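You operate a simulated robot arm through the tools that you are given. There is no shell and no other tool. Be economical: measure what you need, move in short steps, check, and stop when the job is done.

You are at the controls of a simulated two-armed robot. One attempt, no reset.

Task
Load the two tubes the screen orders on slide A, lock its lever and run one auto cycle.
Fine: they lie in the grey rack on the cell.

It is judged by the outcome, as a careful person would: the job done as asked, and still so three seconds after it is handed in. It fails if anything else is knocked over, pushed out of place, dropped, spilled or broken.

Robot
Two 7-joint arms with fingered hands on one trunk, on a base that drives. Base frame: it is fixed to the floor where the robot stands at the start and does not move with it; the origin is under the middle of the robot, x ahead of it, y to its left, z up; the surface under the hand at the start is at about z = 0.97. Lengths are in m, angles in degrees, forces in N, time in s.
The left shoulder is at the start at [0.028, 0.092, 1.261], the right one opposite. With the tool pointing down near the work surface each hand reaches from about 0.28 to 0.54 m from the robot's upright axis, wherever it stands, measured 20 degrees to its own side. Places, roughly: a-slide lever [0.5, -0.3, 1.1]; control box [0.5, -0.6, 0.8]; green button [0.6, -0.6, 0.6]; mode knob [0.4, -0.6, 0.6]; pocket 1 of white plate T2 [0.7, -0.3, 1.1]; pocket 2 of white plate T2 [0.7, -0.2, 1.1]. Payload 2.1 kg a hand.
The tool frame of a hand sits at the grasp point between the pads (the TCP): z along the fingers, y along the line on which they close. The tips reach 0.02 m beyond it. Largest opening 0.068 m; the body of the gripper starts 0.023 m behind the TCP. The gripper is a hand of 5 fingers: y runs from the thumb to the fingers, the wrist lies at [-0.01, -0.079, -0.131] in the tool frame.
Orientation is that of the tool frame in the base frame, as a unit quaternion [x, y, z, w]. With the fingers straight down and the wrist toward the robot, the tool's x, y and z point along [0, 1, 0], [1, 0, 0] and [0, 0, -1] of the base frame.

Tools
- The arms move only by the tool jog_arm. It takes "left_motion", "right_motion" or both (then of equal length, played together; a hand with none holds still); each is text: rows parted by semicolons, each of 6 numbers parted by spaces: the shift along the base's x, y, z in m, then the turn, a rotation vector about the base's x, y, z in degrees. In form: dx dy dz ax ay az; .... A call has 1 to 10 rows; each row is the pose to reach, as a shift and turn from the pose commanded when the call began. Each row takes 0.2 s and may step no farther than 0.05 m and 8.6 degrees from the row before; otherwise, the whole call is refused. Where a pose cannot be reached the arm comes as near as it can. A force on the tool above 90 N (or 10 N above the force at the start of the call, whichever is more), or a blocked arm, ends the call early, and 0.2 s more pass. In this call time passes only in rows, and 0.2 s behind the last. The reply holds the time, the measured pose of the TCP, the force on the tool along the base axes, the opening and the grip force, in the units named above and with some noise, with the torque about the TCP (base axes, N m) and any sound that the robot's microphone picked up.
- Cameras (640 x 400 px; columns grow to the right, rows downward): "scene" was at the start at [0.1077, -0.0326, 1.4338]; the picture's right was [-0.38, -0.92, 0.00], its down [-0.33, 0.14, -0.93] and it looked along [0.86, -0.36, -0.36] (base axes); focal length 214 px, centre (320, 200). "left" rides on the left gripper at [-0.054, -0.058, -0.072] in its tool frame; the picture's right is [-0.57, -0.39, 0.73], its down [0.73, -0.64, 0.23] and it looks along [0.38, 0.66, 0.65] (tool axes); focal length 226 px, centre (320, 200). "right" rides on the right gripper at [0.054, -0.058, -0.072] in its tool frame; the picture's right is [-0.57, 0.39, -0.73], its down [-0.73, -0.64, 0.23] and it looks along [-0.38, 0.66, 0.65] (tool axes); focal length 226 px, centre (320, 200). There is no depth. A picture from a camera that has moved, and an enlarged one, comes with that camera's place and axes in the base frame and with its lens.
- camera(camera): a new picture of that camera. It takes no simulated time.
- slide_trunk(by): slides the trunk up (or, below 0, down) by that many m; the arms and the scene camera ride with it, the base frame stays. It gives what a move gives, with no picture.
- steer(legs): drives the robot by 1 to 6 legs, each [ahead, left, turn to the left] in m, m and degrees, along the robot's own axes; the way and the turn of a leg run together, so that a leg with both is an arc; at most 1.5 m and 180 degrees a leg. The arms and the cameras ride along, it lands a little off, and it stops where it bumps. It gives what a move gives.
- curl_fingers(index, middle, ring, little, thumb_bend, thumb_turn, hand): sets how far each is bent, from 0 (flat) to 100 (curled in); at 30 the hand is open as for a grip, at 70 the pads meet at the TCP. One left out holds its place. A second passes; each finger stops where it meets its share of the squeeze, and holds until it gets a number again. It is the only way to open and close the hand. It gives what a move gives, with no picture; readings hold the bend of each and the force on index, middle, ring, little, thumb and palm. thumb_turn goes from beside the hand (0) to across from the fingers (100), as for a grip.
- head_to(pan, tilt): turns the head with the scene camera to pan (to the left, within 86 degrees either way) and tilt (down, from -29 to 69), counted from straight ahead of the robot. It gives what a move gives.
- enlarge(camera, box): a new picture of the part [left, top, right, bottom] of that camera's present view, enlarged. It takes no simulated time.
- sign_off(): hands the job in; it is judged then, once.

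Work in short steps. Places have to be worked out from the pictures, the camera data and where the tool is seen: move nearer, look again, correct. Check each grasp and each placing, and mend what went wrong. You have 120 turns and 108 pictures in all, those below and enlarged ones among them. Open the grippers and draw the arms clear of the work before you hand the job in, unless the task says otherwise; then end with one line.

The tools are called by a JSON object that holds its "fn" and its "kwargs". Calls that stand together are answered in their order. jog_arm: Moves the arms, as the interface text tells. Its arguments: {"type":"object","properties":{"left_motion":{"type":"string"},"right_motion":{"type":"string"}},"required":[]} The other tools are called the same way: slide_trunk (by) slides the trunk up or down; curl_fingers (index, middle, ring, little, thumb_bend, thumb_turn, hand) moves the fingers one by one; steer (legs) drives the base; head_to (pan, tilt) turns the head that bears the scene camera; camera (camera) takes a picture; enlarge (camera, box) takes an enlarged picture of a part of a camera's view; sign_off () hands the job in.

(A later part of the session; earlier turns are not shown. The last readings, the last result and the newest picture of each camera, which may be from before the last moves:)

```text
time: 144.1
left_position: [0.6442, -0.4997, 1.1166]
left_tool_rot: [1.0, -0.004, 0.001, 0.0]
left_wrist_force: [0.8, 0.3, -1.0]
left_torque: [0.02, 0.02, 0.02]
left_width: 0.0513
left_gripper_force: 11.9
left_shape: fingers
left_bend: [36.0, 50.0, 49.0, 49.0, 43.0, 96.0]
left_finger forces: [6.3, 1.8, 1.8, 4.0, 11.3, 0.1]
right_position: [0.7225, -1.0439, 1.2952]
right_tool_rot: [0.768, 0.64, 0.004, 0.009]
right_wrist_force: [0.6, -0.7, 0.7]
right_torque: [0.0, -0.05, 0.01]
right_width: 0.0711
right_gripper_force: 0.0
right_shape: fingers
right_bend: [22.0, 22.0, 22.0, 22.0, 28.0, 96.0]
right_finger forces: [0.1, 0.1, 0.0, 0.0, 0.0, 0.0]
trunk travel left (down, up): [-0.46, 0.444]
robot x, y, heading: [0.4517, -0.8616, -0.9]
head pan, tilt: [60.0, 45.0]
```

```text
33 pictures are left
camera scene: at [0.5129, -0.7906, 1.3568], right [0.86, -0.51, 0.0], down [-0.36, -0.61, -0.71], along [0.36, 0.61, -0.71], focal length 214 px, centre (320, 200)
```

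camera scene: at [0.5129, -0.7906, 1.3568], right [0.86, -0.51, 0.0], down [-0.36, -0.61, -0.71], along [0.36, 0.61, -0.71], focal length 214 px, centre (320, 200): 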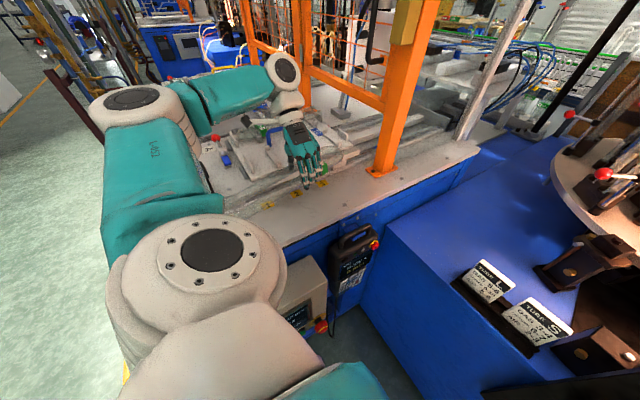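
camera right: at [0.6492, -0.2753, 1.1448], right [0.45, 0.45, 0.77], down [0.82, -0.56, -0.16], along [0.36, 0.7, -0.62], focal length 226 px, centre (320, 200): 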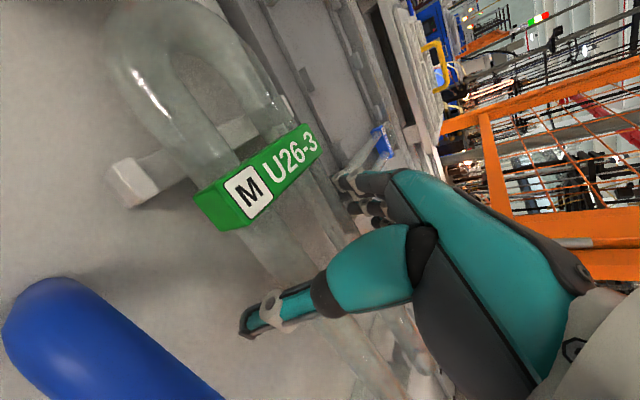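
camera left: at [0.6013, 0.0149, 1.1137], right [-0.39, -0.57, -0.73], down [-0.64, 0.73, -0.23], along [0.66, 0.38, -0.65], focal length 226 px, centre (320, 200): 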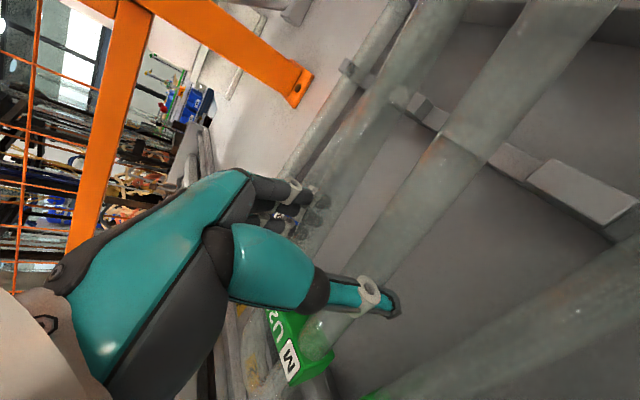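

{"fn": "enlarge", "kwargs": {"camera": "scene", "box": [180, 50, 380, 230]}}

```text
2.22 times, centred on (280, 140) of scene
camera zoom: at [0.5129, -0.7906, 1.3568], right [0.86, -0.51, 0.0], down [-0.36, -0.61, -0.71], along [0.36, 0.61, -0.71], focal length 477 px, centre (409, 333)
```

zoom: 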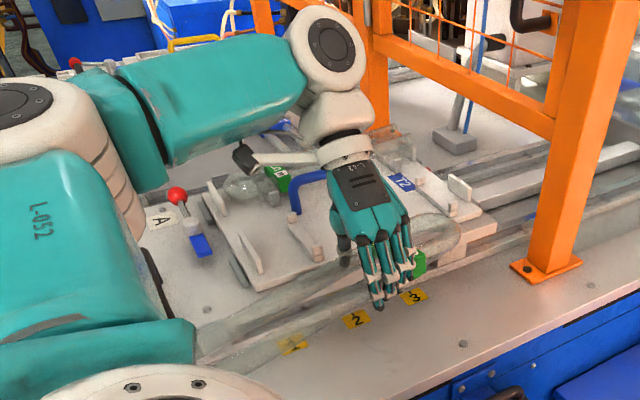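

The bend faces +x, and the wrist and forearm stay outside the slide plate. I lower toward the strip in stages, watching force.

{"fn": "jog_arm", "kwargs": {"left_motion": "0 -0.003 -0.02 0 0 0; 0 -0.003 -0.04 0 0 0; 0 -0.003 -0.06 0 0 0; 0 -0.003 -0.08 0 0 0; 0 -0.003 -0.095 0 0 0; 0 -0.003 -0.105 0 0 0"}}

{"fn": "enlarge", "kwargs": {"camera": "scene", "box": [180, 50, 380, 230]}}

```text
time: 145.5
left_position: [0.6427, -0.5016, 1.012]
left_tool_rot: [1.0, -0.005, 0.0, 0.0]
left_wrist_force: [-1.0, 0.2, -1.2]
left_torque: [-0.01, 0.0, 0.0]
left_width: 0.0509
left_gripper_force: 11.9
left_shape: fingers
left_bend: [36.0, 50.0, 49.0, 49.0, 43.0, 96.0]
left_finger forces: [6.3, 1.6, 1.7, 4.0, 11.0, 0.0]
right_position: [0.723, -1.045, 1.2965]
right_tool_rot: [0.768, 0.64, 0.003, 0.008]
right_wrist_force: [-0.7, -0.1, 0.5]
right_torque: [-0.01, -0.02, -0.02]
right_width: 0.0716
right_gripper_force: 0.1
right_shape: fingers
right_bend: [22.0, 22.0, 22.0, 22.0, 28.0, 96.0]
right_finger forces: [0.1, 0.0, 0.1, 0.1, 0.0, 0.0]
trunk travel left (down, up): [-0.46, 0.444]
robot x, y, heading: [0.4463, -0.8631, -0.8]
head pan, tilt: [60.0, 45.0]
```

```text
2.22 times, centred on (280, 140) of scene
camera zoom: at [0.5129, -0.7905, 1.3568], right [0.86, -0.51, 0.0], down [-0.36, -0.61, -0.71], along [0.36, 0.61, -0.71], focal length 477 px, centre (409, 333)
```

zoom: 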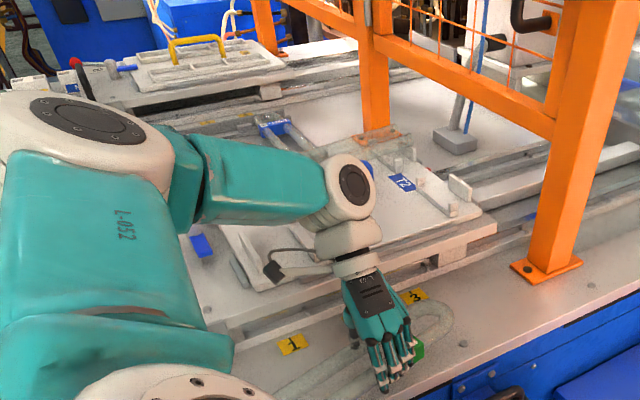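

No contact yet; I continue down in small steps to the table.

{"fn": "jog_arm", "kwargs": {"left_motion": "0 0 -0.006 0 0 0; 0 0 -0.012 0 0 0; 0 0 -0.017 0 0 0"}}

```text
time: 146.3
left_position: [0.6434, -0.5017, 0.9948]
left_tool_rot: [1.0, -0.003, 0.0, 0.0]
left_wrist_force: [0.4, -0.3, -0.7]
left_torque: [-0.01, -0.01, -0.02]
left_width: 0.0511
left_gripper_force: 12.0
left_shape: fingers
left_bend: [36.0, 50.0, 49.0, 49.0, 43.0, 96.0]
left_finger forces: [6.4, 1.7, 1.7, 3.9, 11.0, 0.0]
right_position: [0.7211, -1.0451, 1.2965]
right_tool_rot: [0.768, 0.64, 0.004, 0.009]
right_wrist_force: [0.6, 0.6, -0.4]
right_torque: [0.0, -0.01, 0.01]
right_width: 0.0716
right_gripper_force: 0.1
right_shape: fingers
right_bend: [22.0, 22.0, 22.0, 22.0, 28.0, 96.0]
right_finger forces: [0.0, 0.0, 0.0, 0.1, 0.0, 0.0]
trunk travel left (down, up): [-0.46, 0.444]
robot x, y, heading: [0.4447, -0.8653, -0.8]
head pan, tilt: [60.0, 45.0]
```

{"fn": "jog_arm", "kwargs": {"left_motion": "0 0 -0.004 0 0 0; 0 0 -0.008 0 0 0"}}

{"fn": "enlarge", "kwargs": {"camera": "scene", "box": [250, 150, 370, 240]}}

```text
time: 146.9
left_position: [0.643, -0.5049, 0.9884]
left_tool_rot: [1.0, -0.003, 0.002, 0.0]
left_wrist_force: [1.9, -3.0, 42.9]
left_torque: [-0.87, -0.42, -0.02]
left_width: 0.0514
left_gripper_force: 36.4
left_shape: fingers
left_bend: [36.0, 45.0, 47.0, 49.0, 43.0, 96.0]
left_finger forces: [7.1, 31.9, 15.8, 3.7, 13.5, 0.1]
right_position: [0.7208, -1.0481, 1.2958]
right_tool_rot: [0.768, 0.64, 0.004, 0.008]
right_wrist_force: [0.8, -1.0, -0.1]
right_torque: [-0.05, 0.01, 0.03]
right_width: 0.0713
right_gripper_force: 0.1
right_shape: fingers
right_bend: [22.0, 22.0, 22.0, 22.0, 28.0, 96.0]
right_finger forces: [0.1, 0.0, 0.0, 0.0, 0.1, 0.0]
trunk travel left (down, up): [-0.46, 0.444]
robot x, y, heading: [0.4452, -0.8637, -0.9]
head pan, tilt: [60.0, 45.0]
```

```text
4.44 times, centred on (310, 195) of scene
camera zoom: at [0.5115, -0.7935, 1.3576], right [0.86, -0.51, 0.0], down [-0.36, -0.61, -0.71], along [0.36, 0.61, -0.71], focal length 953 px, centre (364, 222)
```

zoom: 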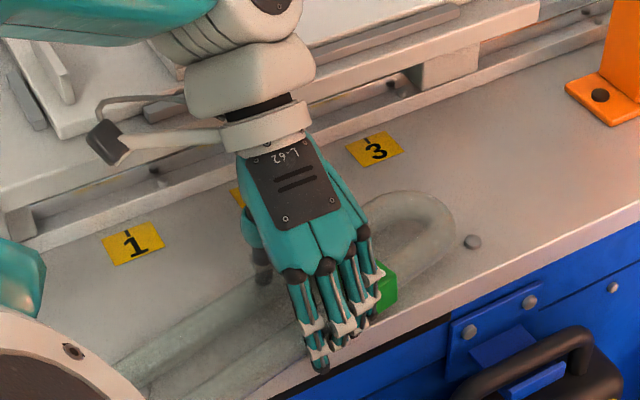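

The longest fingertips touch the table; the tube is within a few mm of it. I lift 3 mm to relieve and open gently.

{"fn": "jog_arm", "kwargs": {"left_motion": "0 0 0.003 0 0 0"}}

{"fn": "curl_fingers", "kwargs": {"hand": "left", "index": 33, "middle": 40, "ring": 40, "little": 40, "thumb_bend": 38}}

{"fn": "curl_fingers", "kwargs": {"hand": "left", "index": 22, "middle": 22, "ring": 22, "little": 22, "thumb_bend": 22}}

{"fn": "enlarge", "kwargs": {"camera": "scene", "box": [250, 150, 370, 240]}}

```text
time: 147.3
left_position: [0.6429, -0.5039, 0.9885]
left_tool_rot: [1.0, -0.004, -0.001, -0.001]
left_wrist_force: [3.1, -2.3, 27.1]
left_torque: [-0.59, -0.26, 0.04]
left_width: 0.0514
left_gripper_force: 27.5
left_shape: fingers
left_bend: [35.0, 45.0, 48.0, 49.0, 43.0, 96.0]
left_finger forces: [7.5, 24.7, 7.7, 3.6, 11.7, 0.1]
right_position: [0.722, -1.0477, 1.2952]
right_tool_rot: [0.768, 0.64, 0.004, 0.007]
right_wrist_force: [-0.1, -0.7, -1.0]
right_torque: [0.0, -0.02, 0.02]
right_width: 0.0714
right_gripper_force: 0.1
right_shape: fingers
right_bend: [22.0, 22.0, 22.0, 22.0, 28.0, 96.0]
right_finger forces: [0.1, 0.1, 0.0, 0.0, 0.1, 0.1]
trunk travel left (down, up): [-0.46, 0.444]
robot x, y, heading: [0.4472, -0.8652, -0.8]
head pan, tilt: [60.0, 45.0]
```

```text
time: 148.3
left_position: [0.6436, -0.5021, 0.9883]
left_tool_rot: [1.0, -0.005, 0.001, 0.0]
left_wrist_force: [1.6, 1.6, 10.2]
left_torque: [-0.19, -0.13, 0.09]
left_width: 0.0575
left_gripper_force: 9.0
left_shape: fingers
left_bend: [31.0, 42.0, 40.0, 40.0, 36.0, 99.0]
left_finger forces: [1.2, 13.2, 0.1, 0.3, 2.6, 0.0]
right_position: [0.7216, -1.0449, 1.2954]
right_tool_rot: [0.768, 0.64, 0.004, 0.008]
right_wrist_force: [-0.1, 0.5, -0.4]
right_torque: [-0.01, 0.02, 0.04]
right_width: 0.0713
right_gripper_force: 0.1
right_shape: fingers
right_bend: [22.0, 22.0, 22.0, 22.0, 28.0, 96.0]
right_finger forces: [0.0, 0.0, 0.1, 0.1, 0.1, 0.1]
trunk travel left (down, up): [-0.46, 0.444]
robot x, y, heading: [0.4469, -0.8611, -1.0]
head pan, tilt: [60.0, 45.0]
```

```text
time: 149.3
left_position: [0.6426, -0.5024, 0.9886]
left_tool_rot: [1.0, -0.003, -0.001, 0.0]
left_wrist_force: [0.6, -0.4, 0.0]
left_torque: [-0.03, -0.02, 0.01]
left_width: 0.0742
left_gripper_force: 0.1
left_shape: fingers
left_bend: [22.0, 22.0, 22.0, 22.0, 22.0, 100.0]
left_finger forces: [0.1, 0.0, 0.0, 0.0, 0.1, 0.0]
right_position: [0.7221, -1.0455, 1.2963]
right_tool_rot: [0.768, 0.64, 0.004, 0.008]
right_wrist_force: [0.7, -0.4, -0.1]
right_torque: [-0.01, 0.0, -0.03]
right_width: 0.071
right_gripper_force: 0.1
right_shape: fingers
right_bend: [22.0, 22.0, 22.0, 22.0, 28.0, 96.0]
right_finger forces: [0.1, 0.0, 0.1, 0.0, 0.1, 0.0]
trunk travel left (down, up): [-0.46, 0.444]
robot x, y, heading: [0.4478, -0.8626, -0.9]
head pan, tilt: [60.0, 45.0]
```

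```text
4.44 times, centred on (310, 195) of scene
camera zoom: at [0.5129, -0.7906, 1.3568], right [0.86, -0.51, 0.0], down [-0.36, -0.61, -0.71], along [0.36, 0.61, -0.71], focal length 953 px, centre (364, 222)
```

zoom: 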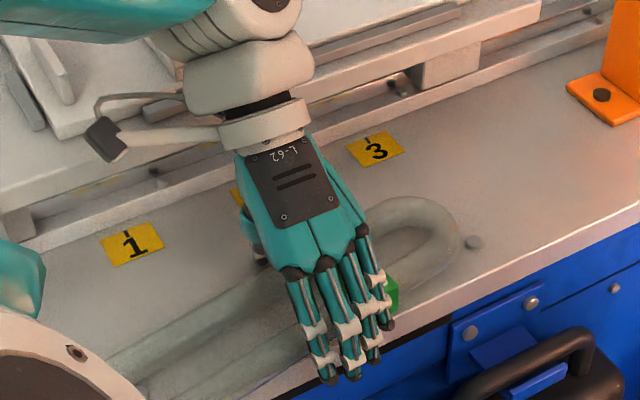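

The tube lies on the strip with its bend to +x. I raise the left hand straight up, then drive to a square flank stance at (0.58, −0.80) for the right hand to pick it.

{"fn": "jog_arm", "kwargs": {"left_motion": "0 0 0.02 0 0 0; 0 0 0.06 0 0 0; 0 0 0.1 0 0 0; 0 0 0.14 0 0 0; -0.01 -0.01 0.18 0 0 0; -0.02 -0.02 0.22 0 0 0; -0.03 -0.03 0.25 0 0 0"}}

{"fn": "steer", "kwargs": {"legs": [[0, -0.07, 0], [0, 0, 91], [0, -0.133, 0], [0.13, 0, 0]]}}

{"fn": "head_to", "kwargs": {"pan": -15, "tilt": 58}}

{"fn": "camera", "kwargs": {"camera": "scene"}}

```text
time: 150.9
left_position: [0.6118, -0.532, 1.2414]
left_tool_rot: [1.0, -0.005, -0.001, 0.0]
left_wrist_force: [-0.4, 0.0, 0.6]
left_torque: [0.01, 0.0, 0.02]
left_width: 0.0742
left_gripper_force: 0.2
left_shape: fingers
left_bend: [22.0, 22.0, 22.0, 22.0, 22.0, 100.0]
left_finger forces: [0.1, 0.0, 0.0, 0.0, 0.0, 0.1]
right_position: [0.722, -1.0448, 1.2957]
right_tool_rot: [0.768, 0.64, 0.004, 0.009]
right_wrist_force: [0.4, 0.0, 0.0]
right_torque: [0.01, -0.02, 0.02]
right_width: 0.0715
right_gripper_force: 0.0
right_shape: fingers
right_bend: [22.0, 22.0, 22.0, 22.0, 28.0, 96.0]
right_finger forces: [0.0, 0.1, 0.0, 0.0, 0.1, 0.0]
trunk travel left (down, up): [-0.46, 0.444]
robot x, y, heading: [0.4451, -0.8657, -0.9]
head pan, tilt: [60.0, 45.0]
```

```text
time: 157.6
left_position: [0.2444, -0.6405, 1.2406]
left_tool_rot: [0.701, 0.713, -0.001, 0.001]
left_wrist_force: [0.4, 0.5, -0.4]
left_torque: [0.02, 0.02, -0.02]
left_width: 0.0739
left_gripper_force: 0.1
left_shape: fingers
left_bend: [22.0, 22.0, 22.0, 22.0, 22.0, 100.0]
left_finger forces: [0.0, 0.0, 0.0, 0.0, 0.0, 0.1]
right_position: [0.7535, -0.5187, 1.2955]
right_tool_rot: [0.078, 0.997, 0.007, 0.004]
right_wrist_force: [0.0, -0.5, -0.6]
right_torque: [0.0, 0.02, 0.01]
right_width: 0.0714
right_gripper_force: 0.0
right_shape: fingers
right_bend: [22.0, 22.0, 22.0, 22.0, 28.0, 96.0]
right_finger forces: [0.0, 0.1, 0.0, 0.0, 0.0, 0.1]
trunk travel left (down, up): [-0.46, 0.444]
robot x, y, heading: [0.582, -0.7984, 90.5]
head pan, tilt: [60.0, 45.0]
```

```text
time: 159.1
left_position: [0.2444, -0.6401, 1.2405]
left_tool_rot: [0.701, 0.713, 0.0, 0.0]
left_wrist_force: [-0.1, -0.9, -0.6]
left_torque: [0.02, 0.0, 0.01]
left_width: 0.0739
left_gripper_force: 0.1
left_shape: fingers
left_bend: [22.0, 22.0, 22.0, 22.0, 22.0, 100.0]
left_finger forces: [0.0, 0.0, 0.0, 0.0, 0.1, 0.0]
right_position: [0.7542, -0.5187, 1.2964]
right_tool_rot: [0.078, 0.997, 0.008, 0.003]
right_wrist_force: [-0.2, -0.3, 0.1]
right_torque: [0.03, 0.01, -0.01]
right_width: 0.0713
right_gripper_force: 0.0
right_shape: fingers
right_bend: [22.0, 22.0, 22.0, 22.0, 28.0, 96.0]
right_finger forces: [0.0, 0.0, 0.1, 0.0, 0.1, 0.1]
trunk travel left (down, up): [-0.46, 0.444]
robot x, y, heading: [0.5792, -0.7987, 90.5]
head pan, tilt: [-15.0, 58.0]
```

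```text
28 pictures are left
camera scene: at [0.5977, -0.706, 1.3397], right [0.97, -0.25, 0.0], down [-0.21, -0.82, -0.53], along [0.13, 0.51, -0.85], focal length 214 px, centre (320, 200)
```

scene: 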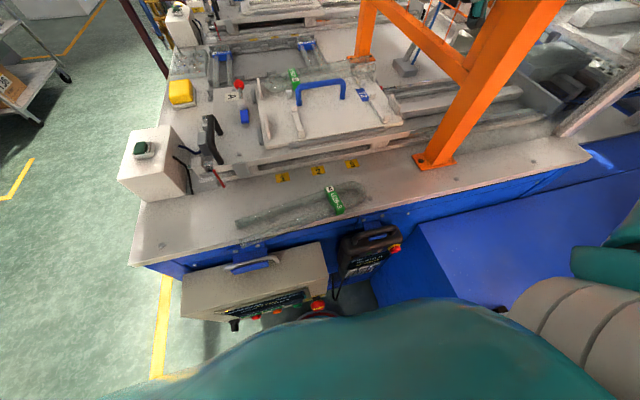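

{"fn": "enlarge", "kwargs": {"camera": "scene", "box": [225, 160, 385, 250]}}

```text
4.00 times, centred on (305, 205) of scene
camera zoom: at [0.5977, -0.706, 1.3397], right [0.97, -0.25, 0.0], down [-0.21, -0.82, -0.53], along [0.13, 0.51, -0.85], focal length 858 px, centre (380, 180)
```

zoom: 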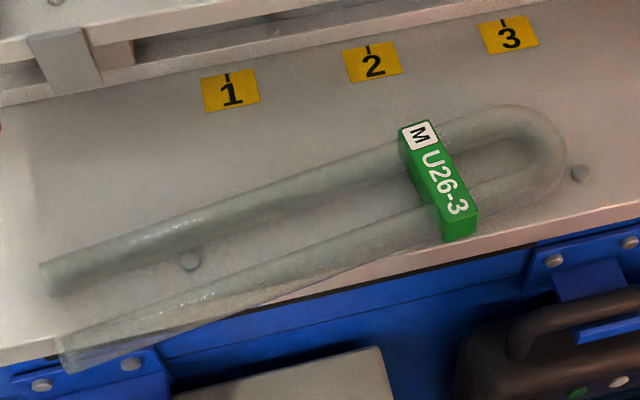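

The tube lies at centre (0.622, −0.5005), turned about +9.5°. I bring the right hand above its grip point (0.640, −0.4975) with matching yaw.

{"fn": "jog_arm", "kwargs": {"right_motion": "-0.015 0.003 -0.03 0 0 2.5; -0.03 0.006 -0.06 0 0 5; -0.045 0.009 -0.09 0 0 7.5; -0.06 0.012 -0.12 0 0 10; -0.075 0.015 -0.15 0 0 12.5; -0.09 0.018 -0.185 0 0 15; -0.105 0.021 -0.22 0 0 17; -0.114 0.021 -0.256 0 0 18.5"}}

{"fn": "curl_fingers", "kwargs": {"hand": "right", "thumb_bend": 22}}

{"fn": "enlarge", "kwargs": {"camera": "scene", "box": [225, 140, 385, 250]}}

{"fn": "camera", "kwargs": {"camera": "right"}}

```text
time: 160.9
left_position: [0.2444, -0.6404, 1.2414]
left_tool_rot: [0.702, 0.713, 0.0, 0.0]
left_wrist_force: [0.0, 0.6, -0.6]
left_torque: [0.01, 0.02, -0.01]
left_width: 0.0739
left_gripper_force: 0.2
left_shape: fingers
left_bend: [22.0, 22.0, 22.0, 22.0, 22.0, 100.0]
left_finger forces: [0.0, 0.0, 0.1, 0.0, 0.0, 0.0]
right_position: [0.6387, -0.4982, 1.0378]
right_tool_rot: [-0.083, 0.997, 0.009, 0.001]
right_wrist_force: [-0.3, 0.4, 0.3]
right_torque: [0.03, 0.02, 0.05]
right_width: 0.0713
right_gripper_force: 0.1
right_shape: fingers
right_bend: [22.0, 22.0, 22.0, 22.0, 28.0, 96.0]
right_finger forces: [0.1, 0.0, 0.0, 0.1, 0.1, 0.1]
trunk travel left (down, up): [-0.46, 0.444]
robot x, y, heading: [0.5764, -0.802, 90.3]
head pan, tilt: [-15.0, 58.0]
```

```text
time: 161.9
left_position: [0.2444, -0.6412, 1.2407]
left_tool_rot: [0.702, 0.712, 0.0, 0.0]
left_wrist_force: [-0.1, -0.5, -1.0]
left_torque: [0.02, 0.01, 0.02]
left_width: 0.0741
left_gripper_force: 0.1
left_shape: fingers
left_bend: [22.0, 22.0, 22.0, 22.0, 22.0, 100.0]
left_finger forces: [0.1, 0.0, 0.1, 0.0, 0.0, 0.0]
right_position: [0.6385, -0.4978, 1.0385]
right_tool_rot: [-0.083, 0.997, 0.009, 0.002]
right_wrist_force: [0.2, -0.3, -0.2]
right_torque: [0.02, 0.01, 0.02]
right_width: 0.0745
right_gripper_force: 0.2
right_shape: fingers
right_bend: [22.0, 22.0, 22.0, 22.0, 22.0, 95.0]
right_finger forces: [0.0, 0.1, 0.0, 0.0, 0.0, 0.0]
trunk travel left (down, up): [-0.46, 0.444]
robot x, y, heading: [0.5806, -0.7997, 90.7]
head pan, tilt: [-15.0, 58.0]
```

```text
3.64 times, centred on (305, 195) of scene
camera zoom: at [0.5977, -0.706, 1.3397], right [0.97, -0.25, 0.0], down [-0.21, -0.82, -0.53], along [0.13, 0.51, -0.85], focal length 780 px, centre (374, 218)
```

zoom: 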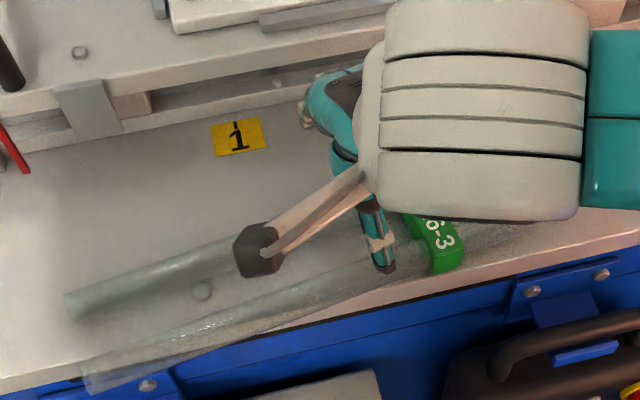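

```text
25 pictures are left
camera right: at [0.5955, -0.5662, 1.1086], right [0.49, 0.46, 0.74], down [0.83, -0.51, -0.24], along [0.26, 0.73, -0.63], focal length 226 px, centre (320, 200)
```

right: 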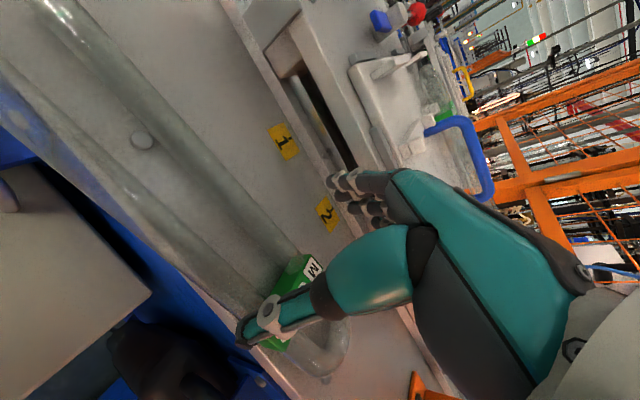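

Aligned. I descend to grasp height and close on the tube.

{"fn": "jog_arm", "kwargs": {"right_motion": "0.001 0 -0.015 0 0 0; 0.001 0 -0.03 0 0 0; 0.001 0 -0.04 0 0 0; 0.001 0 -0.046 0 0 0"}}

{"fn": "curl_fingers", "kwargs": {"hand": "right", "index": 44, "middle": 48, "ring": 47, "little": 50, "thumb_bend": 65}}

```text
time: 162.9
left_position: [0.2447, -0.6404, 1.2401]
left_tool_rot: [0.702, 0.713, 0.0, 0.0]
left_wrist_force: [0.6, 0.4, -0.7]
left_torque: [0.03, 0.01, -0.02]
left_width: 0.074
left_gripper_force: 0.1
left_shape: fingers
left_bend: [22.0, 22.0, 22.0, 22.0, 22.0, 100.0]
left_finger forces: [0.1, 0.0, 0.0, 0.1, 0.0, 0.0]
right_position: [0.6411, -0.4989, 0.9937]
right_tool_rot: [-0.082, 0.997, 0.009, 0.001]
right_wrist_force: [-0.7, 0.8, -0.3]
right_torque: [0.03, 0.03, 0.04]
right_width: 0.0744
right_gripper_force: 0.0
right_shape: fingers
right_bend: [22.0, 22.0, 22.0, 22.0, 22.0, 95.0]
right_finger forces: [0.1, 0.0, 0.1, 0.1, 0.0, 0.0]
trunk travel left (down, up): [-0.46, 0.444]
robot x, y, heading: [0.5797, -0.8004, 90.8]
head pan, tilt: [-15.0, 58.0]
```

```text
time: 163.9
left_position: [0.2449, -0.6414, 1.2415]
left_tool_rot: [0.701, 0.713, 0.0, 0.0]
left_wrist_force: [-0.9, 0.0, 0.0]
left_torque: [-0.01, -0.02, 0.0]
left_width: 0.0741
left_gripper_force: 0.1
left_shape: fingers
left_bend: [22.0, 22.0, 22.0, 22.0, 22.0, 100.0]
left_finger forces: [0.0, 0.0, 0.1, 0.1, 0.0, 0.0]
right_position: [0.6412, -0.4987, 0.9935]
right_tool_rot: [-0.083, 0.997, 0.008, 0.002]
right_wrist_force: [-0.3, 0.5, 2.7]
right_torque: [0.02, -0.07, 0.02]
right_width: 0.0504
right_gripper_force: 7.7
right_shape: fingers
right_bend: [40.0, 44.0, 44.0, 45.0, 34.0, 96.0]
right_finger forces: [1.5, 1.5, 1.2, 3.8, 7.0, 0.1]
trunk travel left (down, up): [-0.46, 0.444]
robot x, y, heading: [0.5759, -0.8022, 90.7]
head pan, tilt: [-15.0, 58.0]
```

I tighten the fingers a little for a secure hold, then lift.

{"fn": "curl_fingers", "kwargs": {"hand": "right", "index": 49, "middle": 52, "ring": 52, "little": 53, "thumb_bend": 70}}

{"fn": "jog_arm", "kwargs": {"right_motion": "0 0 0.02 0 0 0; 0 0 0.05 0 0 0; 0.01 0 0.09 0 0 0; 0.03 0.02 0.125 0 0 0; 0.05 0.05 0.15 0 0 0; 0.07 0.08 0.16 0 0 -3; 0.085 0.11 0.16 0 0 -6; 0.097 0.14 0.16 0 0 -9.5; 0.097 0.152 0.155 0 0 -9.5"}}

{"fn": "camera", "kwargs": {"camera": "right"}}

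{"fn": "enlarge", "kwargs": {"camera": "scene", "box": [240, 60, 420, 180]}}

```text
time: 164.9
left_position: [0.2449, -0.6408, 1.2399]
left_tool_rot: [0.701, 0.713, 0.0, 0.0]
left_wrist_force: [-0.5, 0.0, -0.2]
left_torque: [-0.02, -0.01, 0.02]
left_width: 0.0742
left_gripper_force: 0.0
left_shape: fingers
left_bend: [22.0, 22.0, 22.0, 22.0, 22.0, 100.0]
left_finger forces: [0.0, 0.0, 0.0, 0.0, 0.0, 0.0]
right_position: [0.6411, -0.4979, 0.993]
right_tool_rot: [-0.083, 0.997, 0.009, 0.002]
right_wrist_force: [-0.4, 0.6, 2.0]
right_torque: [-0.01, -0.03, -0.02]
right_width: 0.0503
right_gripper_force: 7.5
right_shape: fingers
right_bend: [45.0, 48.0, 48.0, 49.0, 29.0, 96.0]
right_finger forces: [1.9, 1.7, 1.6, 2.8, 7.4, 0.0]
trunk travel left (down, up): [-0.46, 0.444]
robot x, y, heading: [0.5794, -0.796, 90.4]
head pan, tilt: [-15.0, 58.0]
```

```text
time: 166.9
left_position: [0.2453, -0.6416, 1.2418]
left_tool_rot: [0.702, 0.712, -0.001, 0.0]
left_wrist_force: [-1.0, 0.3, -0.6]
left_torque: [-0.03, 0.01, 0.01]
left_width: 0.0741
left_gripper_force: 0.1
left_shape: fingers
left_bend: [22.0, 22.0, 22.0, 22.0, 22.0, 100.0]
left_finger forces: [0.0, 0.1, 0.1, 0.0, 0.0, 0.0]
right_position: [0.7398, -0.3459, 1.1502]
right_tool_rot: [0.0, 1.0, 0.008, 0.002]
right_wrist_force: [0.0, 0.0, -1.7]
right_torque: [-0.04, 0.01, -0.02]
right_width: 0.0496
right_gripper_force: 7.4
right_shape: fingers
right_bend: [45.0, 49.0, 48.0, 49.0, 29.0, 96.0]
right_finger forces: [1.8, 1.8, 1.5, 2.4, 6.8, 0.1]
trunk travel left (down, up): [-0.46, 0.444]
robot x, y, heading: [0.5784, -0.795, 90.4]
head pan, tilt: [-15.0, 58.0]
```

```text
24 pictures are left
camera right: at [0.6846, -0.4051, 1.2209], right [0.56, 0.37, 0.74], down [0.73, -0.64, -0.24], along [0.38, 0.67, -0.63], focal length 226 px, centre (320, 200)
```

right: 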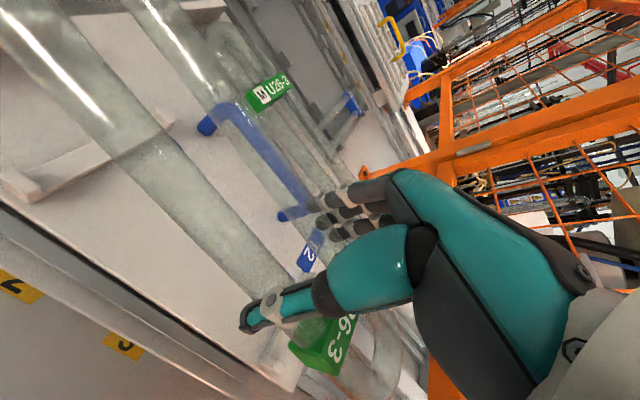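

```text
3.33 times, centred on (330, 120) of scene
camera zoom: at [0.5977, -0.7058, 1.3397], right [0.97, -0.25, 0.0], down [-0.21, -0.82, -0.53], along [0.13, 0.51, -0.85], focal length 715 px, centre (287, 467)
```

zoom: 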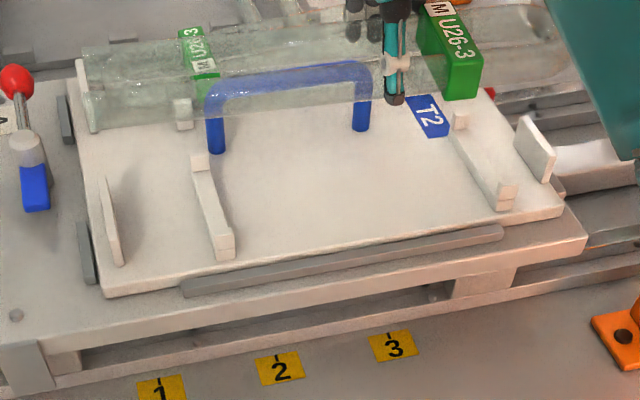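

Held well. It seems yawed about −4°; I correct, centre over pocket 1 and lower to z≈1.10 for a check.

{"fn": "jog_arm", "kwargs": {"right_motion": "0 0.003 -0.01 0 0 2; 0 0.007 -0.03 0 0 4; 0 0.007 -0.045 0 0 4"}}

{"fn": "enlarge", "kwargs": {"camera": "scene", "box": [255, 65, 405, 155]}}

```text
time: 167.7
left_position: [0.2448, -0.6414, 1.2408]
left_tool_rot: [0.701, 0.713, -0.001, 0.0]
left_wrist_force: [-0.1, 0.3, 0.1]
left_torque: [-0.01, 0.01, -0.04]
left_width: 0.0739
left_gripper_force: 0.1
left_shape: fingers
left_bend: [22.0, 22.0, 22.0, 22.0, 22.0, 100.0]
left_finger forces: [0.0, 0.1, 0.1, 0.0, 0.0, 0.0]
right_position: [0.737, -0.3401, 1.1049]
right_tool_rot: [-0.035, 0.999, 0.008, 0.001]
right_wrist_force: [0.5, 0.0, -1.6]
right_torque: [0.01, 0.01, -0.01]
right_width: 0.0498
right_gripper_force: 7.4
right_shape: fingers
right_bend: [45.0, 49.0, 48.0, 49.0, 29.0, 96.0]
right_finger forces: [1.8, 1.7, 1.5, 2.3, 6.8, 0.0]
trunk travel left (down, up): [-0.46, 0.444]
robot x, y, heading: [0.581, -0.8005, 90.4]
head pan, tilt: [-15.0, 58.0]
```

```text
4.27 times, centred on (330, 110) of scene
camera zoom: at [0.5978, -0.7059, 1.3397], right [0.97, -0.25, 0.0], down [-0.21, -0.82, -0.53], along [0.13, 0.51, -0.85], focal length 915 px, centre (277, 584)
```

zoom: 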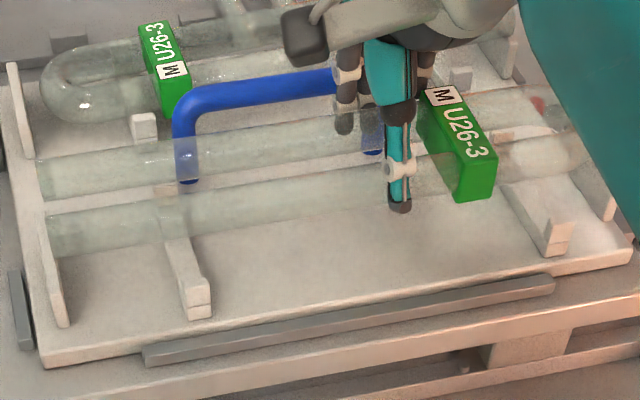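

Alignment looks good (centre y≈−0.343, free ends x≈0.588). I shift +3.5 mm in x and lower toward the saddles.

{"fn": "jog_arm", "kwargs": {"right_motion": "0.0035 0 -0.008 0 0 0; 0.0035 0 -0.014 0 0 0; 0.0035 0 -0.019 0 0 0; 0.0035 0 -0.023 0 0 0"}}

{"fn": "enlarge", "kwargs": {"camera": "scene", "box": [255, 65, 405, 155]}}

```text
time: 168.7
left_position: [0.2448, -0.6413, 1.2398]
left_tool_rot: [0.702, 0.712, 0.0, 0.001]
left_wrist_force: [-0.3, 0.2, -0.1]
left_torque: [0.0, -0.01, 0.02]
left_width: 0.0742
left_gripper_force: 0.2
left_shape: fingers
left_bend: [22.0, 22.0, 22.0, 22.0, 22.0, 100.0]
left_finger forces: [0.0, 0.1, 0.0, 0.0, 0.0, 0.0]
right_position: [0.7423, -0.3377, 1.0807]
right_tool_rot: [-0.035, 0.999, 0.008, 0.002]
right_wrist_force: [-0.1, -0.2, 0.2]
right_torque: [-0.04, 0.03, 0.0]
right_width: 0.0495
right_gripper_force: 7.1
right_shape: fingers
right_bend: [45.0, 49.0, 48.0, 49.0, 29.0, 96.0]
right_finger forces: [1.8, 1.6, 1.5, 2.5, 7.0, 0.0]
trunk travel left (down, up): [-0.46, 0.444]
robot x, y, heading: [0.5797, -0.7973, 90.5]
head pan, tilt: [-15.0, 58.0]
```

```text
4.27 times, centred on (330, 110) of scene
camera zoom: at [0.5978, -0.706, 1.3397], right [0.97, -0.25, 0.0], down [-0.21, -0.82, -0.53], along [0.13, 0.51, -0.85], focal length 915 px, centre (277, 584)
```

zoom: 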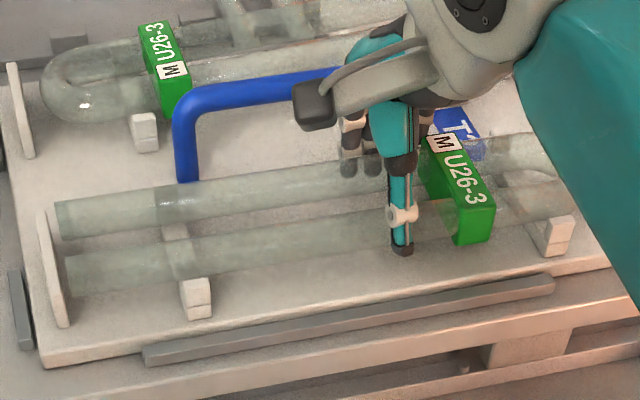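

The tube sits between the posts with clear ends. I press 2 mm more, then open the thumb fully and the fingers only part-way because of the handle.

{"fn": "jog_arm", "kwargs": {"right_motion": "0 0 -0.002 0 0 0; 0 0 -0.003 0 0 0"}}

{"fn": "curl_fingers", "kwargs": {"hand": "right", "index": 36, "middle": 40, "ring": 39, "little": 40, "thumb_bend": 20}}

{"fn": "enlarge", "kwargs": {"camera": "scene", "box": [255, 65, 405, 155]}}

```text
time: 169.3
left_position: [0.2454, -0.6401, 1.2411]
left_tool_rot: [0.701, 0.713, 0.0, 0.0]
left_wrist_force: [-0.3, 0.3, -0.1]
left_torque: [-0.05, -0.01, 0.0]
left_width: 0.0741
left_gripper_force: 0.0
left_shape: fingers
left_bend: [22.0, 22.0, 22.0, 22.0, 22.0, 100.0]
left_finger forces: [0.0, 0.1, 0.1, 0.1, 0.1, 0.0]
right_position: [0.742, -0.3378, 1.0786]
right_tool_rot: [-0.035, 0.999, 0.01, 0.002]
right_wrist_force: [2.2, 0.9, 9.5]
right_torque: [-0.12, -0.06, -0.03]
right_width: 0.0503
right_gripper_force: 8.1
right_shape: fingers
right_bend: [45.0, 49.0, 48.0, 49.0, 29.0, 97.0]
right_finger forces: [2.3, 1.6, 1.4, 3.1, 8.3, 0.0]
trunk travel left (down, up): [-0.46, 0.444]
robot x, y, heading: [0.5769, -0.7971, 90.4]
head pan, tilt: [-15.0, 58.0]
```

```text
time: 170.3
left_position: [0.2446, -0.6402, 1.2407]
left_tool_rot: [0.702, 0.712, 0.0, 0.0]
left_wrist_force: [-1.1, -0.2, 0.2]
left_torque: [0.0, -0.01, -0.01]
left_width: 0.0742
left_gripper_force: 0.1
left_shape: fingers
left_bend: [22.0, 22.0, 22.0, 22.0, 22.0, 100.0]
left_finger forces: [0.0, 0.1, 0.0, 0.1, 0.1, 0.0]
right_position: [0.7413, -0.3381, 1.0779]
right_tool_rot: [-0.034, 0.999, 0.009, 0.003]
right_wrist_force: [-0.2, 0.3, -0.1]
right_torque: [0.0, -0.05, -0.01]
right_width: 0.0627
right_gripper_force: 0.0
right_shape: fingers
right_bend: [36.0, 40.0, 39.0, 40.0, 20.0, 95.0]
right_finger forces: [0.0, 0.0, 0.1, 0.1, 0.0, 0.1]
trunk travel left (down, up): [-0.46, 0.444]
robot x, y, heading: [0.5806, -0.7994, 90.4]
head pan, tilt: [-15.0, 58.0]
```

```text
4.27 times, centred on (330, 110) of scene
camera zoom: at [0.5978, -0.706, 1.3397], right [0.97, -0.25, 0.0], down [-0.21, -0.82, -0.53], along [0.13, 0.51, -0.85], focal length 915 px, centre (277, 584)
```

zoom: 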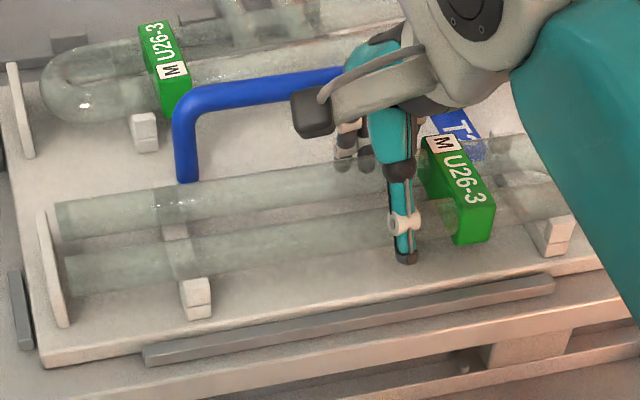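

It stays in place. I raise the right hand, retract, and take the turned stance to fetch the wrongly turned tube from pocket 2.

{"fn": "jog_arm", "kwargs": {"right_motion": "0 0 0.015 0 0 0; 0 0 0.04 0 0 0; 0 0 0.075 0 0 0; 0 0 0.11 0 0 0; -0.01 -0.03 0.13 0 0 0; -0.02 -0.07 0.15 0 0 0; -0.03 -0.1 0.17 0 0 0"}}

{"fn": "steer", "kwargs": {"legs": [[0.015, -0.075, 0], [0, 0, 40]]}}

{"fn": "head_to", "kwargs": {"pan": -50, "tilt": 50}}

{"fn": "enlarge", "kwargs": {"camera": "scene", "box": [230, 80, 400, 200]}}

```text
time: 171.9
left_position: [0.2438, -0.6418, 1.2409]
left_tool_rot: [0.702, 0.712, -0.001, 0.0]
left_wrist_force: [0.1, 0.0, -0.4]
left_torque: [0.01, 0.03, 0.02]
left_width: 0.0744
left_gripper_force: 0.0
left_shape: fingers
left_bend: [22.0, 22.0, 22.0, 22.0, 22.0, 100.0]
left_finger forces: [0.1, 0.0, 0.0, 0.0, 0.0, 0.0]
right_position: [0.7129, -0.4392, 1.2499]
right_tool_rot: [-0.035, 0.999, 0.008, 0.004]
right_wrist_force: [-0.6, -0.1, 0.4]
right_torque: [0.0, 0.0, 0.02]
right_width: 0.0629
right_gripper_force: 0.1
right_shape: fingers
right_bend: [36.0, 40.0, 39.0, 40.0, 20.0, 95.0]
right_finger forces: [0.1, 0.0, 0.0, 0.1, 0.0, 0.1]
trunk travel left (down, up): [-0.46, 0.444]
robot x, y, heading: [0.5799, -0.7963, 90.7]
head pan, tilt: [-15.0, 58.0]
```

```text
time: 174.8
left_position: [0.2966, -0.8738, 1.2392]
left_tool_rot: [0.42, 0.908, 0.0, 0.0]
left_wrist_force: [0.7, -0.5, 0.1]
left_torque: [0.02, -0.03, -0.01]
left_width: 0.0742
left_gripper_force: 0.0
left_shape: fingers
left_bend: [22.0, 22.0, 22.0, 22.0, 22.0, 100.0]
left_finger forces: [0.0, 0.0, 0.0, 0.0, 0.1, 0.0]
right_position: [0.5278, -0.4214, 1.2502]
right_tool_rot: [-0.371, 0.929, 0.01, -0.001]
right_wrist_force: [-0.6, 0.7, 0.6]
right_torque: [0.0, 0.0, 0.0]
right_width: 0.0629
right_gripper_force: 0.0
right_shape: fingers
right_bend: [36.0, 40.0, 39.0, 40.0, 20.0, 95.0]
right_finger forces: [0.0, 0.0, 0.1, 0.0, 0.0, 0.0]
trunk travel left (down, up): [-0.46, 0.444]
robot x, y, heading: [0.6569, -0.7905, 130.1]
head pan, tilt: [-15.0, 58.0]
```

```text
time: 175.8
left_position: [0.2965, -0.8742, 1.2405]
left_tool_rot: [0.42, 0.908, 0.001, 0.0]
left_wrist_force: [0.5, 1.0, -0.1]
left_torque: [0.02, -0.03, 0.01]
left_width: 0.0739
left_gripper_force: 0.1
left_shape: fingers
left_bend: [22.0, 22.0, 22.0, 22.0, 22.0, 100.0]
left_finger forces: [0.0, 0.0, 0.0, 0.1, 0.1, 0.1]
right_position: [0.5293, -0.4208, 1.2503]
right_tool_rot: [-0.371, 0.929, 0.009, -0.001]
right_wrist_force: [0.1, 0.7, -0.8]
right_torque: [-0.01, -0.01, 0.01]
right_width: 0.0631
right_gripper_force: 0.1
right_shape: fingers
right_bend: [36.0, 40.0, 39.0, 40.0, 20.0, 95.0]
right_finger forces: [0.1, 0.0, 0.0, 0.0, 0.0, 0.0]
trunk travel left (down, up): [-0.46, 0.444]
robot x, y, heading: [0.6548, -0.7812, 130.0]
head pan, tilt: [-50.0, 50.0]
```

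```text
3.33 times, centred on (315, 140) of scene
camera zoom: at [0.6549, -0.6867, 1.3499], right [0.98, -0.17, 0.0], down [-0.13, -0.75, -0.64], along [0.11, 0.63, -0.77], focal length 715 px, centre (337, 400)
```

zoom: 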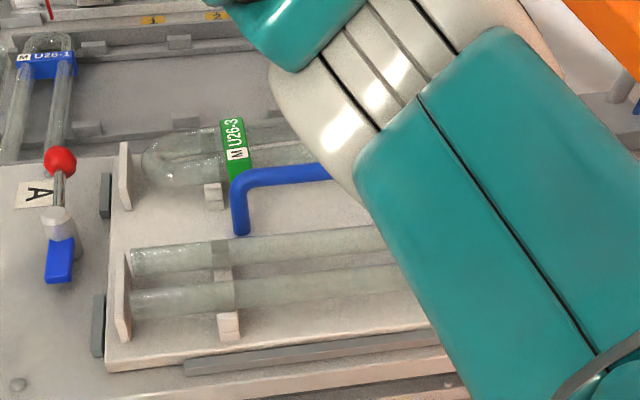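

Pocket 1's tube is seated perfectly. Now I move the right hand back over the tube in pocket 2.

{"fn": "curl_fingers", "kwargs": {"hand": "right", "index": 22, "middle": 22, "ring": 22, "little": 22, "thumb_bend": 28}}

{"fn": "jog_arm", "kwargs": {"right_motion": "0.02 0.02 0 0 0 -4; 0.04 0.04 0 0 0 -8; 0.06 0.06 -0.005 0 0 -12; 0.08 0.085 -0.01 0 0 -16; 0.1 0.11 -0.015 0 0 -20; 0.12 0.135 -0.025 0 0 -24; 0.14 0.16 -0.035 0 0 -28; 0.155 0.18 -0.045 0 0 -32; 0.165 0.195 -0.055 0 0 -35; 0.174 0.208 -0.065 0 0 -37.2"}}

{"fn": "jog_arm", "kwargs": {"right_motion": "0 0 -0.015 0 -2.5 0; 0 0 -0.03 0 -5 0; 0 0 -0.045 0 -5 0"}}

{"fn": "camera", "kwargs": {"camera": "right"}}

```text
time: 176.8
left_position: [0.297, -0.8737, 1.2412]
left_tool_rot: [0.419, 0.908, 0.0, 0.0]
left_wrist_force: [-0.8, -0.4, -0.7]
left_torque: [0.01, 0.01, -0.01]
left_width: 0.074
left_gripper_force: 0.2
left_shape: fingers
left_bend: [22.0, 22.0, 22.0, 22.0, 22.0, 100.0]
left_finger forces: [0.0, 0.0, 0.0, 0.0, 0.0, 0.0]
right_position: [0.5291, -0.4213, 1.2499]
right_tool_rot: [-0.371, 0.929, 0.009, -0.001]
right_wrist_force: [-0.1, -0.1, -0.7]
right_torque: [-0.03, 0.02, 0.0]
right_width: 0.0715
right_gripper_force: 0.0
right_shape: fingers
right_bend: [22.0, 22.0, 22.0, 22.0, 28.0, 95.0]
right_finger forces: [0.1, 0.1, 0.0, 0.1, 0.0, 0.0]
trunk travel left (down, up): [-0.46, 0.444]
robot x, y, heading: [0.6522, -0.7863, 130.1]
head pan, tilt: [-50.0, 50.0]
```

```text
time: 179.0
left_position: [0.2964, -0.8739, 1.2417]
left_tool_rot: [0.42, 0.908, 0.0, 0.0]
left_wrist_force: [0.7, -0.6, 0.3]
left_torque: [-0.02, -0.03, -0.04]
left_width: 0.074
left_gripper_force: 0.1
left_shape: fingers
left_bend: [22.0, 22.0, 22.0, 22.0, 22.0, 100.0]
left_finger forces: [0.0, 0.1, 0.0, 0.1, 0.0, 0.0]
right_position: [0.7017, -0.2109, 1.1861]
right_tool_rot: [-0.054, 0.998, 0.009, 0.002]
right_wrist_force: [0.0, 0.4, -0.8]
right_torque: [0.04, -0.01, 0.0]
right_width: 0.0713
right_gripper_force: 0.1
right_shape: fingers
right_bend: [22.0, 22.0, 22.0, 22.0, 28.0, 95.0]
right_finger forces: [0.0, 0.0, 0.0, 0.0, 0.0, 0.1]
trunk travel left (down, up): [-0.46, 0.444]
robot x, y, heading: [0.6576, -0.7871, 129.8]
head pan, tilt: [-50.0, 50.0]
```

```text
time: 179.8
left_position: [0.2963, -0.8738, 1.2403]
left_tool_rot: [0.42, 0.908, 0.0, 0.001]
left_wrist_force: [-0.9, -0.4, -0.8]
left_torque: [-0.04, 0.03, 0.01]
left_width: 0.074
left_gripper_force: 0.1
left_shape: fingers
left_bend: [22.0, 22.0, 22.0, 22.0, 22.0, 100.0]
left_finger forces: [0.1, 0.0, 0.1, 0.1, 0.0, 0.0]
right_position: [0.7029, -0.2134, 1.1404]
right_tool_rot: [-0.054, 0.997, 0.007, 0.046]
right_wrist_force: [0.1, 0.7, -0.2]
right_torque: [-0.02, -0.01, 0.0]
right_width: 0.0715
right_gripper_force: 0.2
right_shape: fingers
right_bend: [22.0, 22.0, 22.0, 22.0, 28.0, 95.0]
right_finger forces: [0.0, 0.0, 0.0, 0.0, 0.1, 0.0]
trunk travel left (down, up): [-0.46, 0.444]
robot x, y, heading: [0.6546, -0.7804, 130.0]
head pan, tilt: [-50.0, 50.0]
```

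```text
18 pictures are left
camera right: at [0.6489, -0.2782, 1.2056], right [0.45, 0.43, 0.78], down [0.82, -0.55, -0.17], along [0.36, 0.71, -0.6], focal length 226 px, centre (320, 200)
```

right: 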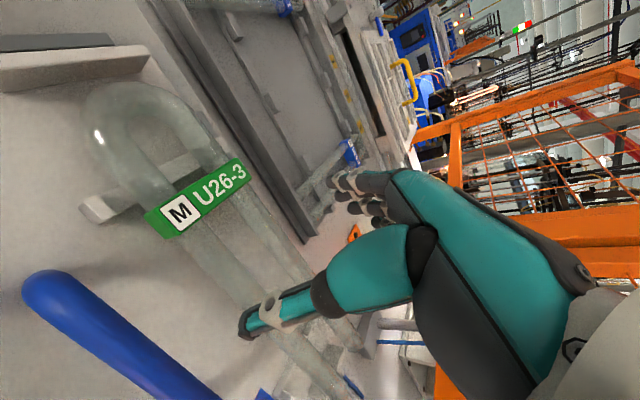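

Same relation as before. I descend to the release pose and regrip.

{"fn": "jog_arm", "kwargs": {"right_motion": "0 0.001 -0.02 0 0 0; 0 0.002 -0.04 0 0 0; 0 0.002 -0.055 0 0 0; 0 0.002 -0.063 0 0 0"}}

{"fn": "curl_fingers", "kwargs": {"hand": "right", "index": 46, "middle": 50, "ring": 49, "little": 52, "thumb_bend": 68}}

{"fn": "jog_arm", "kwargs": {"right_motion": "0 0 0.015 0 0 0; 0 0 0.035 0 0 0; 0 0 0.06 0 0 0; 0 0 0.09 0 0 0; 0 0 0.12 0 0 0; 0 -0.03 0.13 0 0 0; 0 -0.06 0.13 0 0 0"}}

{"fn": "camera", "kwargs": {"camera": "right"}}

```text
time: 180.8
left_position: [0.2962, -0.8738, 1.2405]
left_tool_rot: [0.419, 0.908, 0.0, 0.001]
left_wrist_force: [0.5, -0.2, 0.9]
left_torque: [-0.01, -0.02, -0.02]
left_width: 0.074
left_gripper_force: 0.1
left_shape: fingers
left_bend: [22.0, 22.0, 22.0, 22.0, 22.0, 100.0]
left_finger forces: [0.0, 0.0, 0.1, 0.0, 0.0, 0.1]
right_position: [0.7033, -0.2119, 1.0764]
right_tool_rot: [-0.056, 0.997, 0.006, 0.046]
right_wrist_force: [0.7, -0.9, 0.7]
right_torque: [0.01, 0.01, 0.01]
right_width: 0.0714
right_gripper_force: 0.1
right_shape: fingers
right_bend: [22.0, 22.0, 22.0, 22.0, 28.0, 95.0]
right_finger forces: [0.0, 0.0, 0.0, 0.1, 0.0, 0.0]
trunk travel left (down, up): [-0.46, 0.444]
robot x, y, heading: [0.6557, -0.7825, 129.9]
head pan, tilt: [-50.0, 50.0]
```

```text
time: 181.8
left_position: [0.2957, -0.8741, 1.2408]
left_tool_rot: [0.419, 0.908, 0.0, 0.0]
left_wrist_force: [0.4, 1.0, -0.7]
left_torque: [0.01, -0.05, 0.02]
left_width: 0.0742
left_gripper_force: 0.0
left_shape: fingers
left_bend: [22.0, 22.0, 22.0, 22.0, 22.0, 100.0]
left_finger forces: [0.0, 0.0, 0.1, 0.0, 0.0, 0.1]
right_position: [0.7022, -0.2105, 1.0759]
right_tool_rot: [-0.055, 0.997, 0.006, 0.046]
right_wrist_force: [-1.4, 0.3, 3.8]
right_torque: [0.03, -0.04, 0.08]
right_width: 0.0517
right_gripper_force: 16.9
right_shape: fingers
right_bend: [34.0, 46.0, 44.0, 46.0, 43.0, 96.0]
right_finger forces: [7.0, 2.5, 2.6, 4.7, 16.6, 0.0]
trunk travel left (down, up): [-0.46, 0.444]
robot x, y, heading: [0.6547, -0.7828, 130.2]
head pan, tilt: [-50.0, 50.0]
```

```text
time: 183.4
left_position: [0.2964, -0.8758, 1.2399]
left_tool_rot: [0.42, 0.908, 0.0, 0.0]
left_wrist_force: [0.5, -0.8, 0.4]
left_torque: [0.02, -0.01, -0.01]
left_width: 0.0738
left_gripper_force: 0.2
left_shape: fingers
left_bend: [22.0, 22.0, 22.0, 22.0, 22.0, 100.0]
left_finger forces: [0.0, 0.1, 0.0, 0.0, 0.1, 0.0]
right_position: [0.7058, -0.2725, 1.2062]
right_tool_rot: [-0.054, 0.997, 0.005, 0.046]
right_wrist_force: [0.0, -0.3, -0.2]
right_torque: [0.0, 0.01, -0.01]
right_width: 0.0515
right_gripper_force: 14.6
right_shape: fingers
right_bend: [33.0, 46.0, 44.0, 47.0, 46.0, 95.0]
right_finger forces: [7.1, 3.0, 2.4, 3.4, 15.0, 0.0]
trunk travel left (down, up): [-0.46, 0.444]
robot x, y, heading: [0.6529, -0.7808, 130.2]
head pan, tilt: [-50.0, 50.0]
```

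```text
17 pictures are left
camera right: at [0.6512, -0.3372, 1.272], right [0.45, 0.43, 0.78], down [0.82, -0.55, -0.17], along [0.36, 0.71, -0.6], focal length 226 px, centre (320, 200)
```

right: 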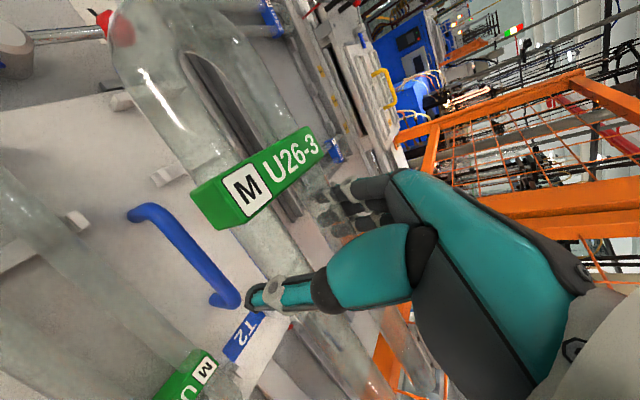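

T1 is held again. I carry it back over the strip, undoing the 5° pitch, and back the base off 6 cm for comfortable reach.

{"fn": "jog_arm", "kwargs": {"right_motion": "-0.008 -0.025 0 0 1 0; -0.016 -0.05 -0.005 0 2 0; -0.024 -0.075 -0.015 0 3 0; -0.032 -0.1 -0.025 0 4 0; -0.04 -0.125 -0.035 0 5 0; -0.05 -0.15 -0.05 0 5 0; -0.061 -0.17 -0.06 0 5 0"}}

{"fn": "steer", "kwargs": {"legs": [[-0.046, 0.0386, 0]]}}

{"fn": "enlarge", "kwargs": {"camera": "scene", "box": [200, 100, 400, 260]}}

```text
time: 185.0
left_position: [0.296, -0.8736, 1.2417]
left_tool_rot: [0.42, 0.908, -0.001, 0.0]
left_wrist_force: [-0.5, -0.6, 0.4]
left_torque: [-0.02, 0.02, 0.01]
left_width: 0.0741
left_gripper_force: 0.0
left_shape: fingers
left_bend: [22.0, 22.0, 22.0, 22.0, 22.0, 100.0]
left_finger forces: [0.1, 0.1, 0.0, 0.0, 0.1, 0.0]
right_position: [0.6417, -0.4418, 1.1467]
right_tool_rot: [-0.055, 0.998, 0.008, 0.002]
right_wrist_force: [-0.5, -0.3, -1.6]
right_torque: [-0.01, 0.01, -0.01]
right_width: 0.0513
right_gripper_force: 15.4
right_shape: fingers
right_bend: [33.0, 46.0, 45.0, 47.0, 46.0, 95.0]
right_finger forces: [6.7, 3.1, 2.4, 3.4, 14.6, 0.1]
trunk travel left (down, up): [-0.46, 0.444]
robot x, y, heading: [0.6574, -0.7859, 130.0]
head pan, tilt: [-50.0, 50.0]
```

```text
time: 186.0
left_position: [0.2962, -0.936, 1.2401]
left_tool_rot: [0.419, 0.908, 0.0, 0.0]
left_wrist_force: [0.2, 0.5, -0.7]
left_torque: [-0.05, 0.0, -0.01]
left_width: 0.0741
left_gripper_force: 0.2
left_shape: fingers
left_bend: [22.0, 22.0, 22.0, 22.0, 22.0, 100.0]
left_finger forces: [0.1, 0.1, 0.0, 0.1, 0.0, 0.0]
right_position: [0.6416, -0.5017, 1.1468]
right_tool_rot: [-0.054, 0.998, 0.009, 0.002]
right_wrist_force: [0.3, -0.1, -1.2]
right_torque: [0.0, -0.01, 0.06]
right_width: 0.0512
right_gripper_force: 15.0
right_shape: fingers
right_bend: [33.0, 46.0, 45.0, 47.0, 46.0, 95.0]
right_finger forces: [6.7, 3.1, 2.5, 3.5, 14.6, 0.0]
trunk travel left (down, up): [-0.46, 0.444]
robot x, y, heading: [0.6561, -0.8431, 130.0]
head pan, tilt: [-50.0, 50.0]
```

```text
2.50 times, centred on (300, 180) of scene
camera zoom: at [0.6544, -0.7485, 1.3499], right [0.98, -0.17, 0.0], down [-0.13, -0.75, -0.64], along [0.11, 0.63, -0.77], focal length 536 px, centre (370, 250)
```

zoom: 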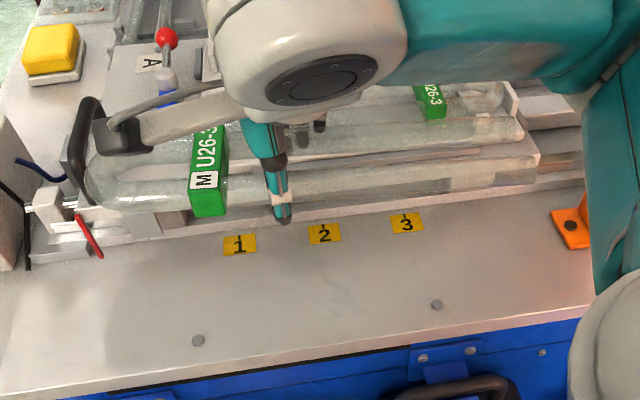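

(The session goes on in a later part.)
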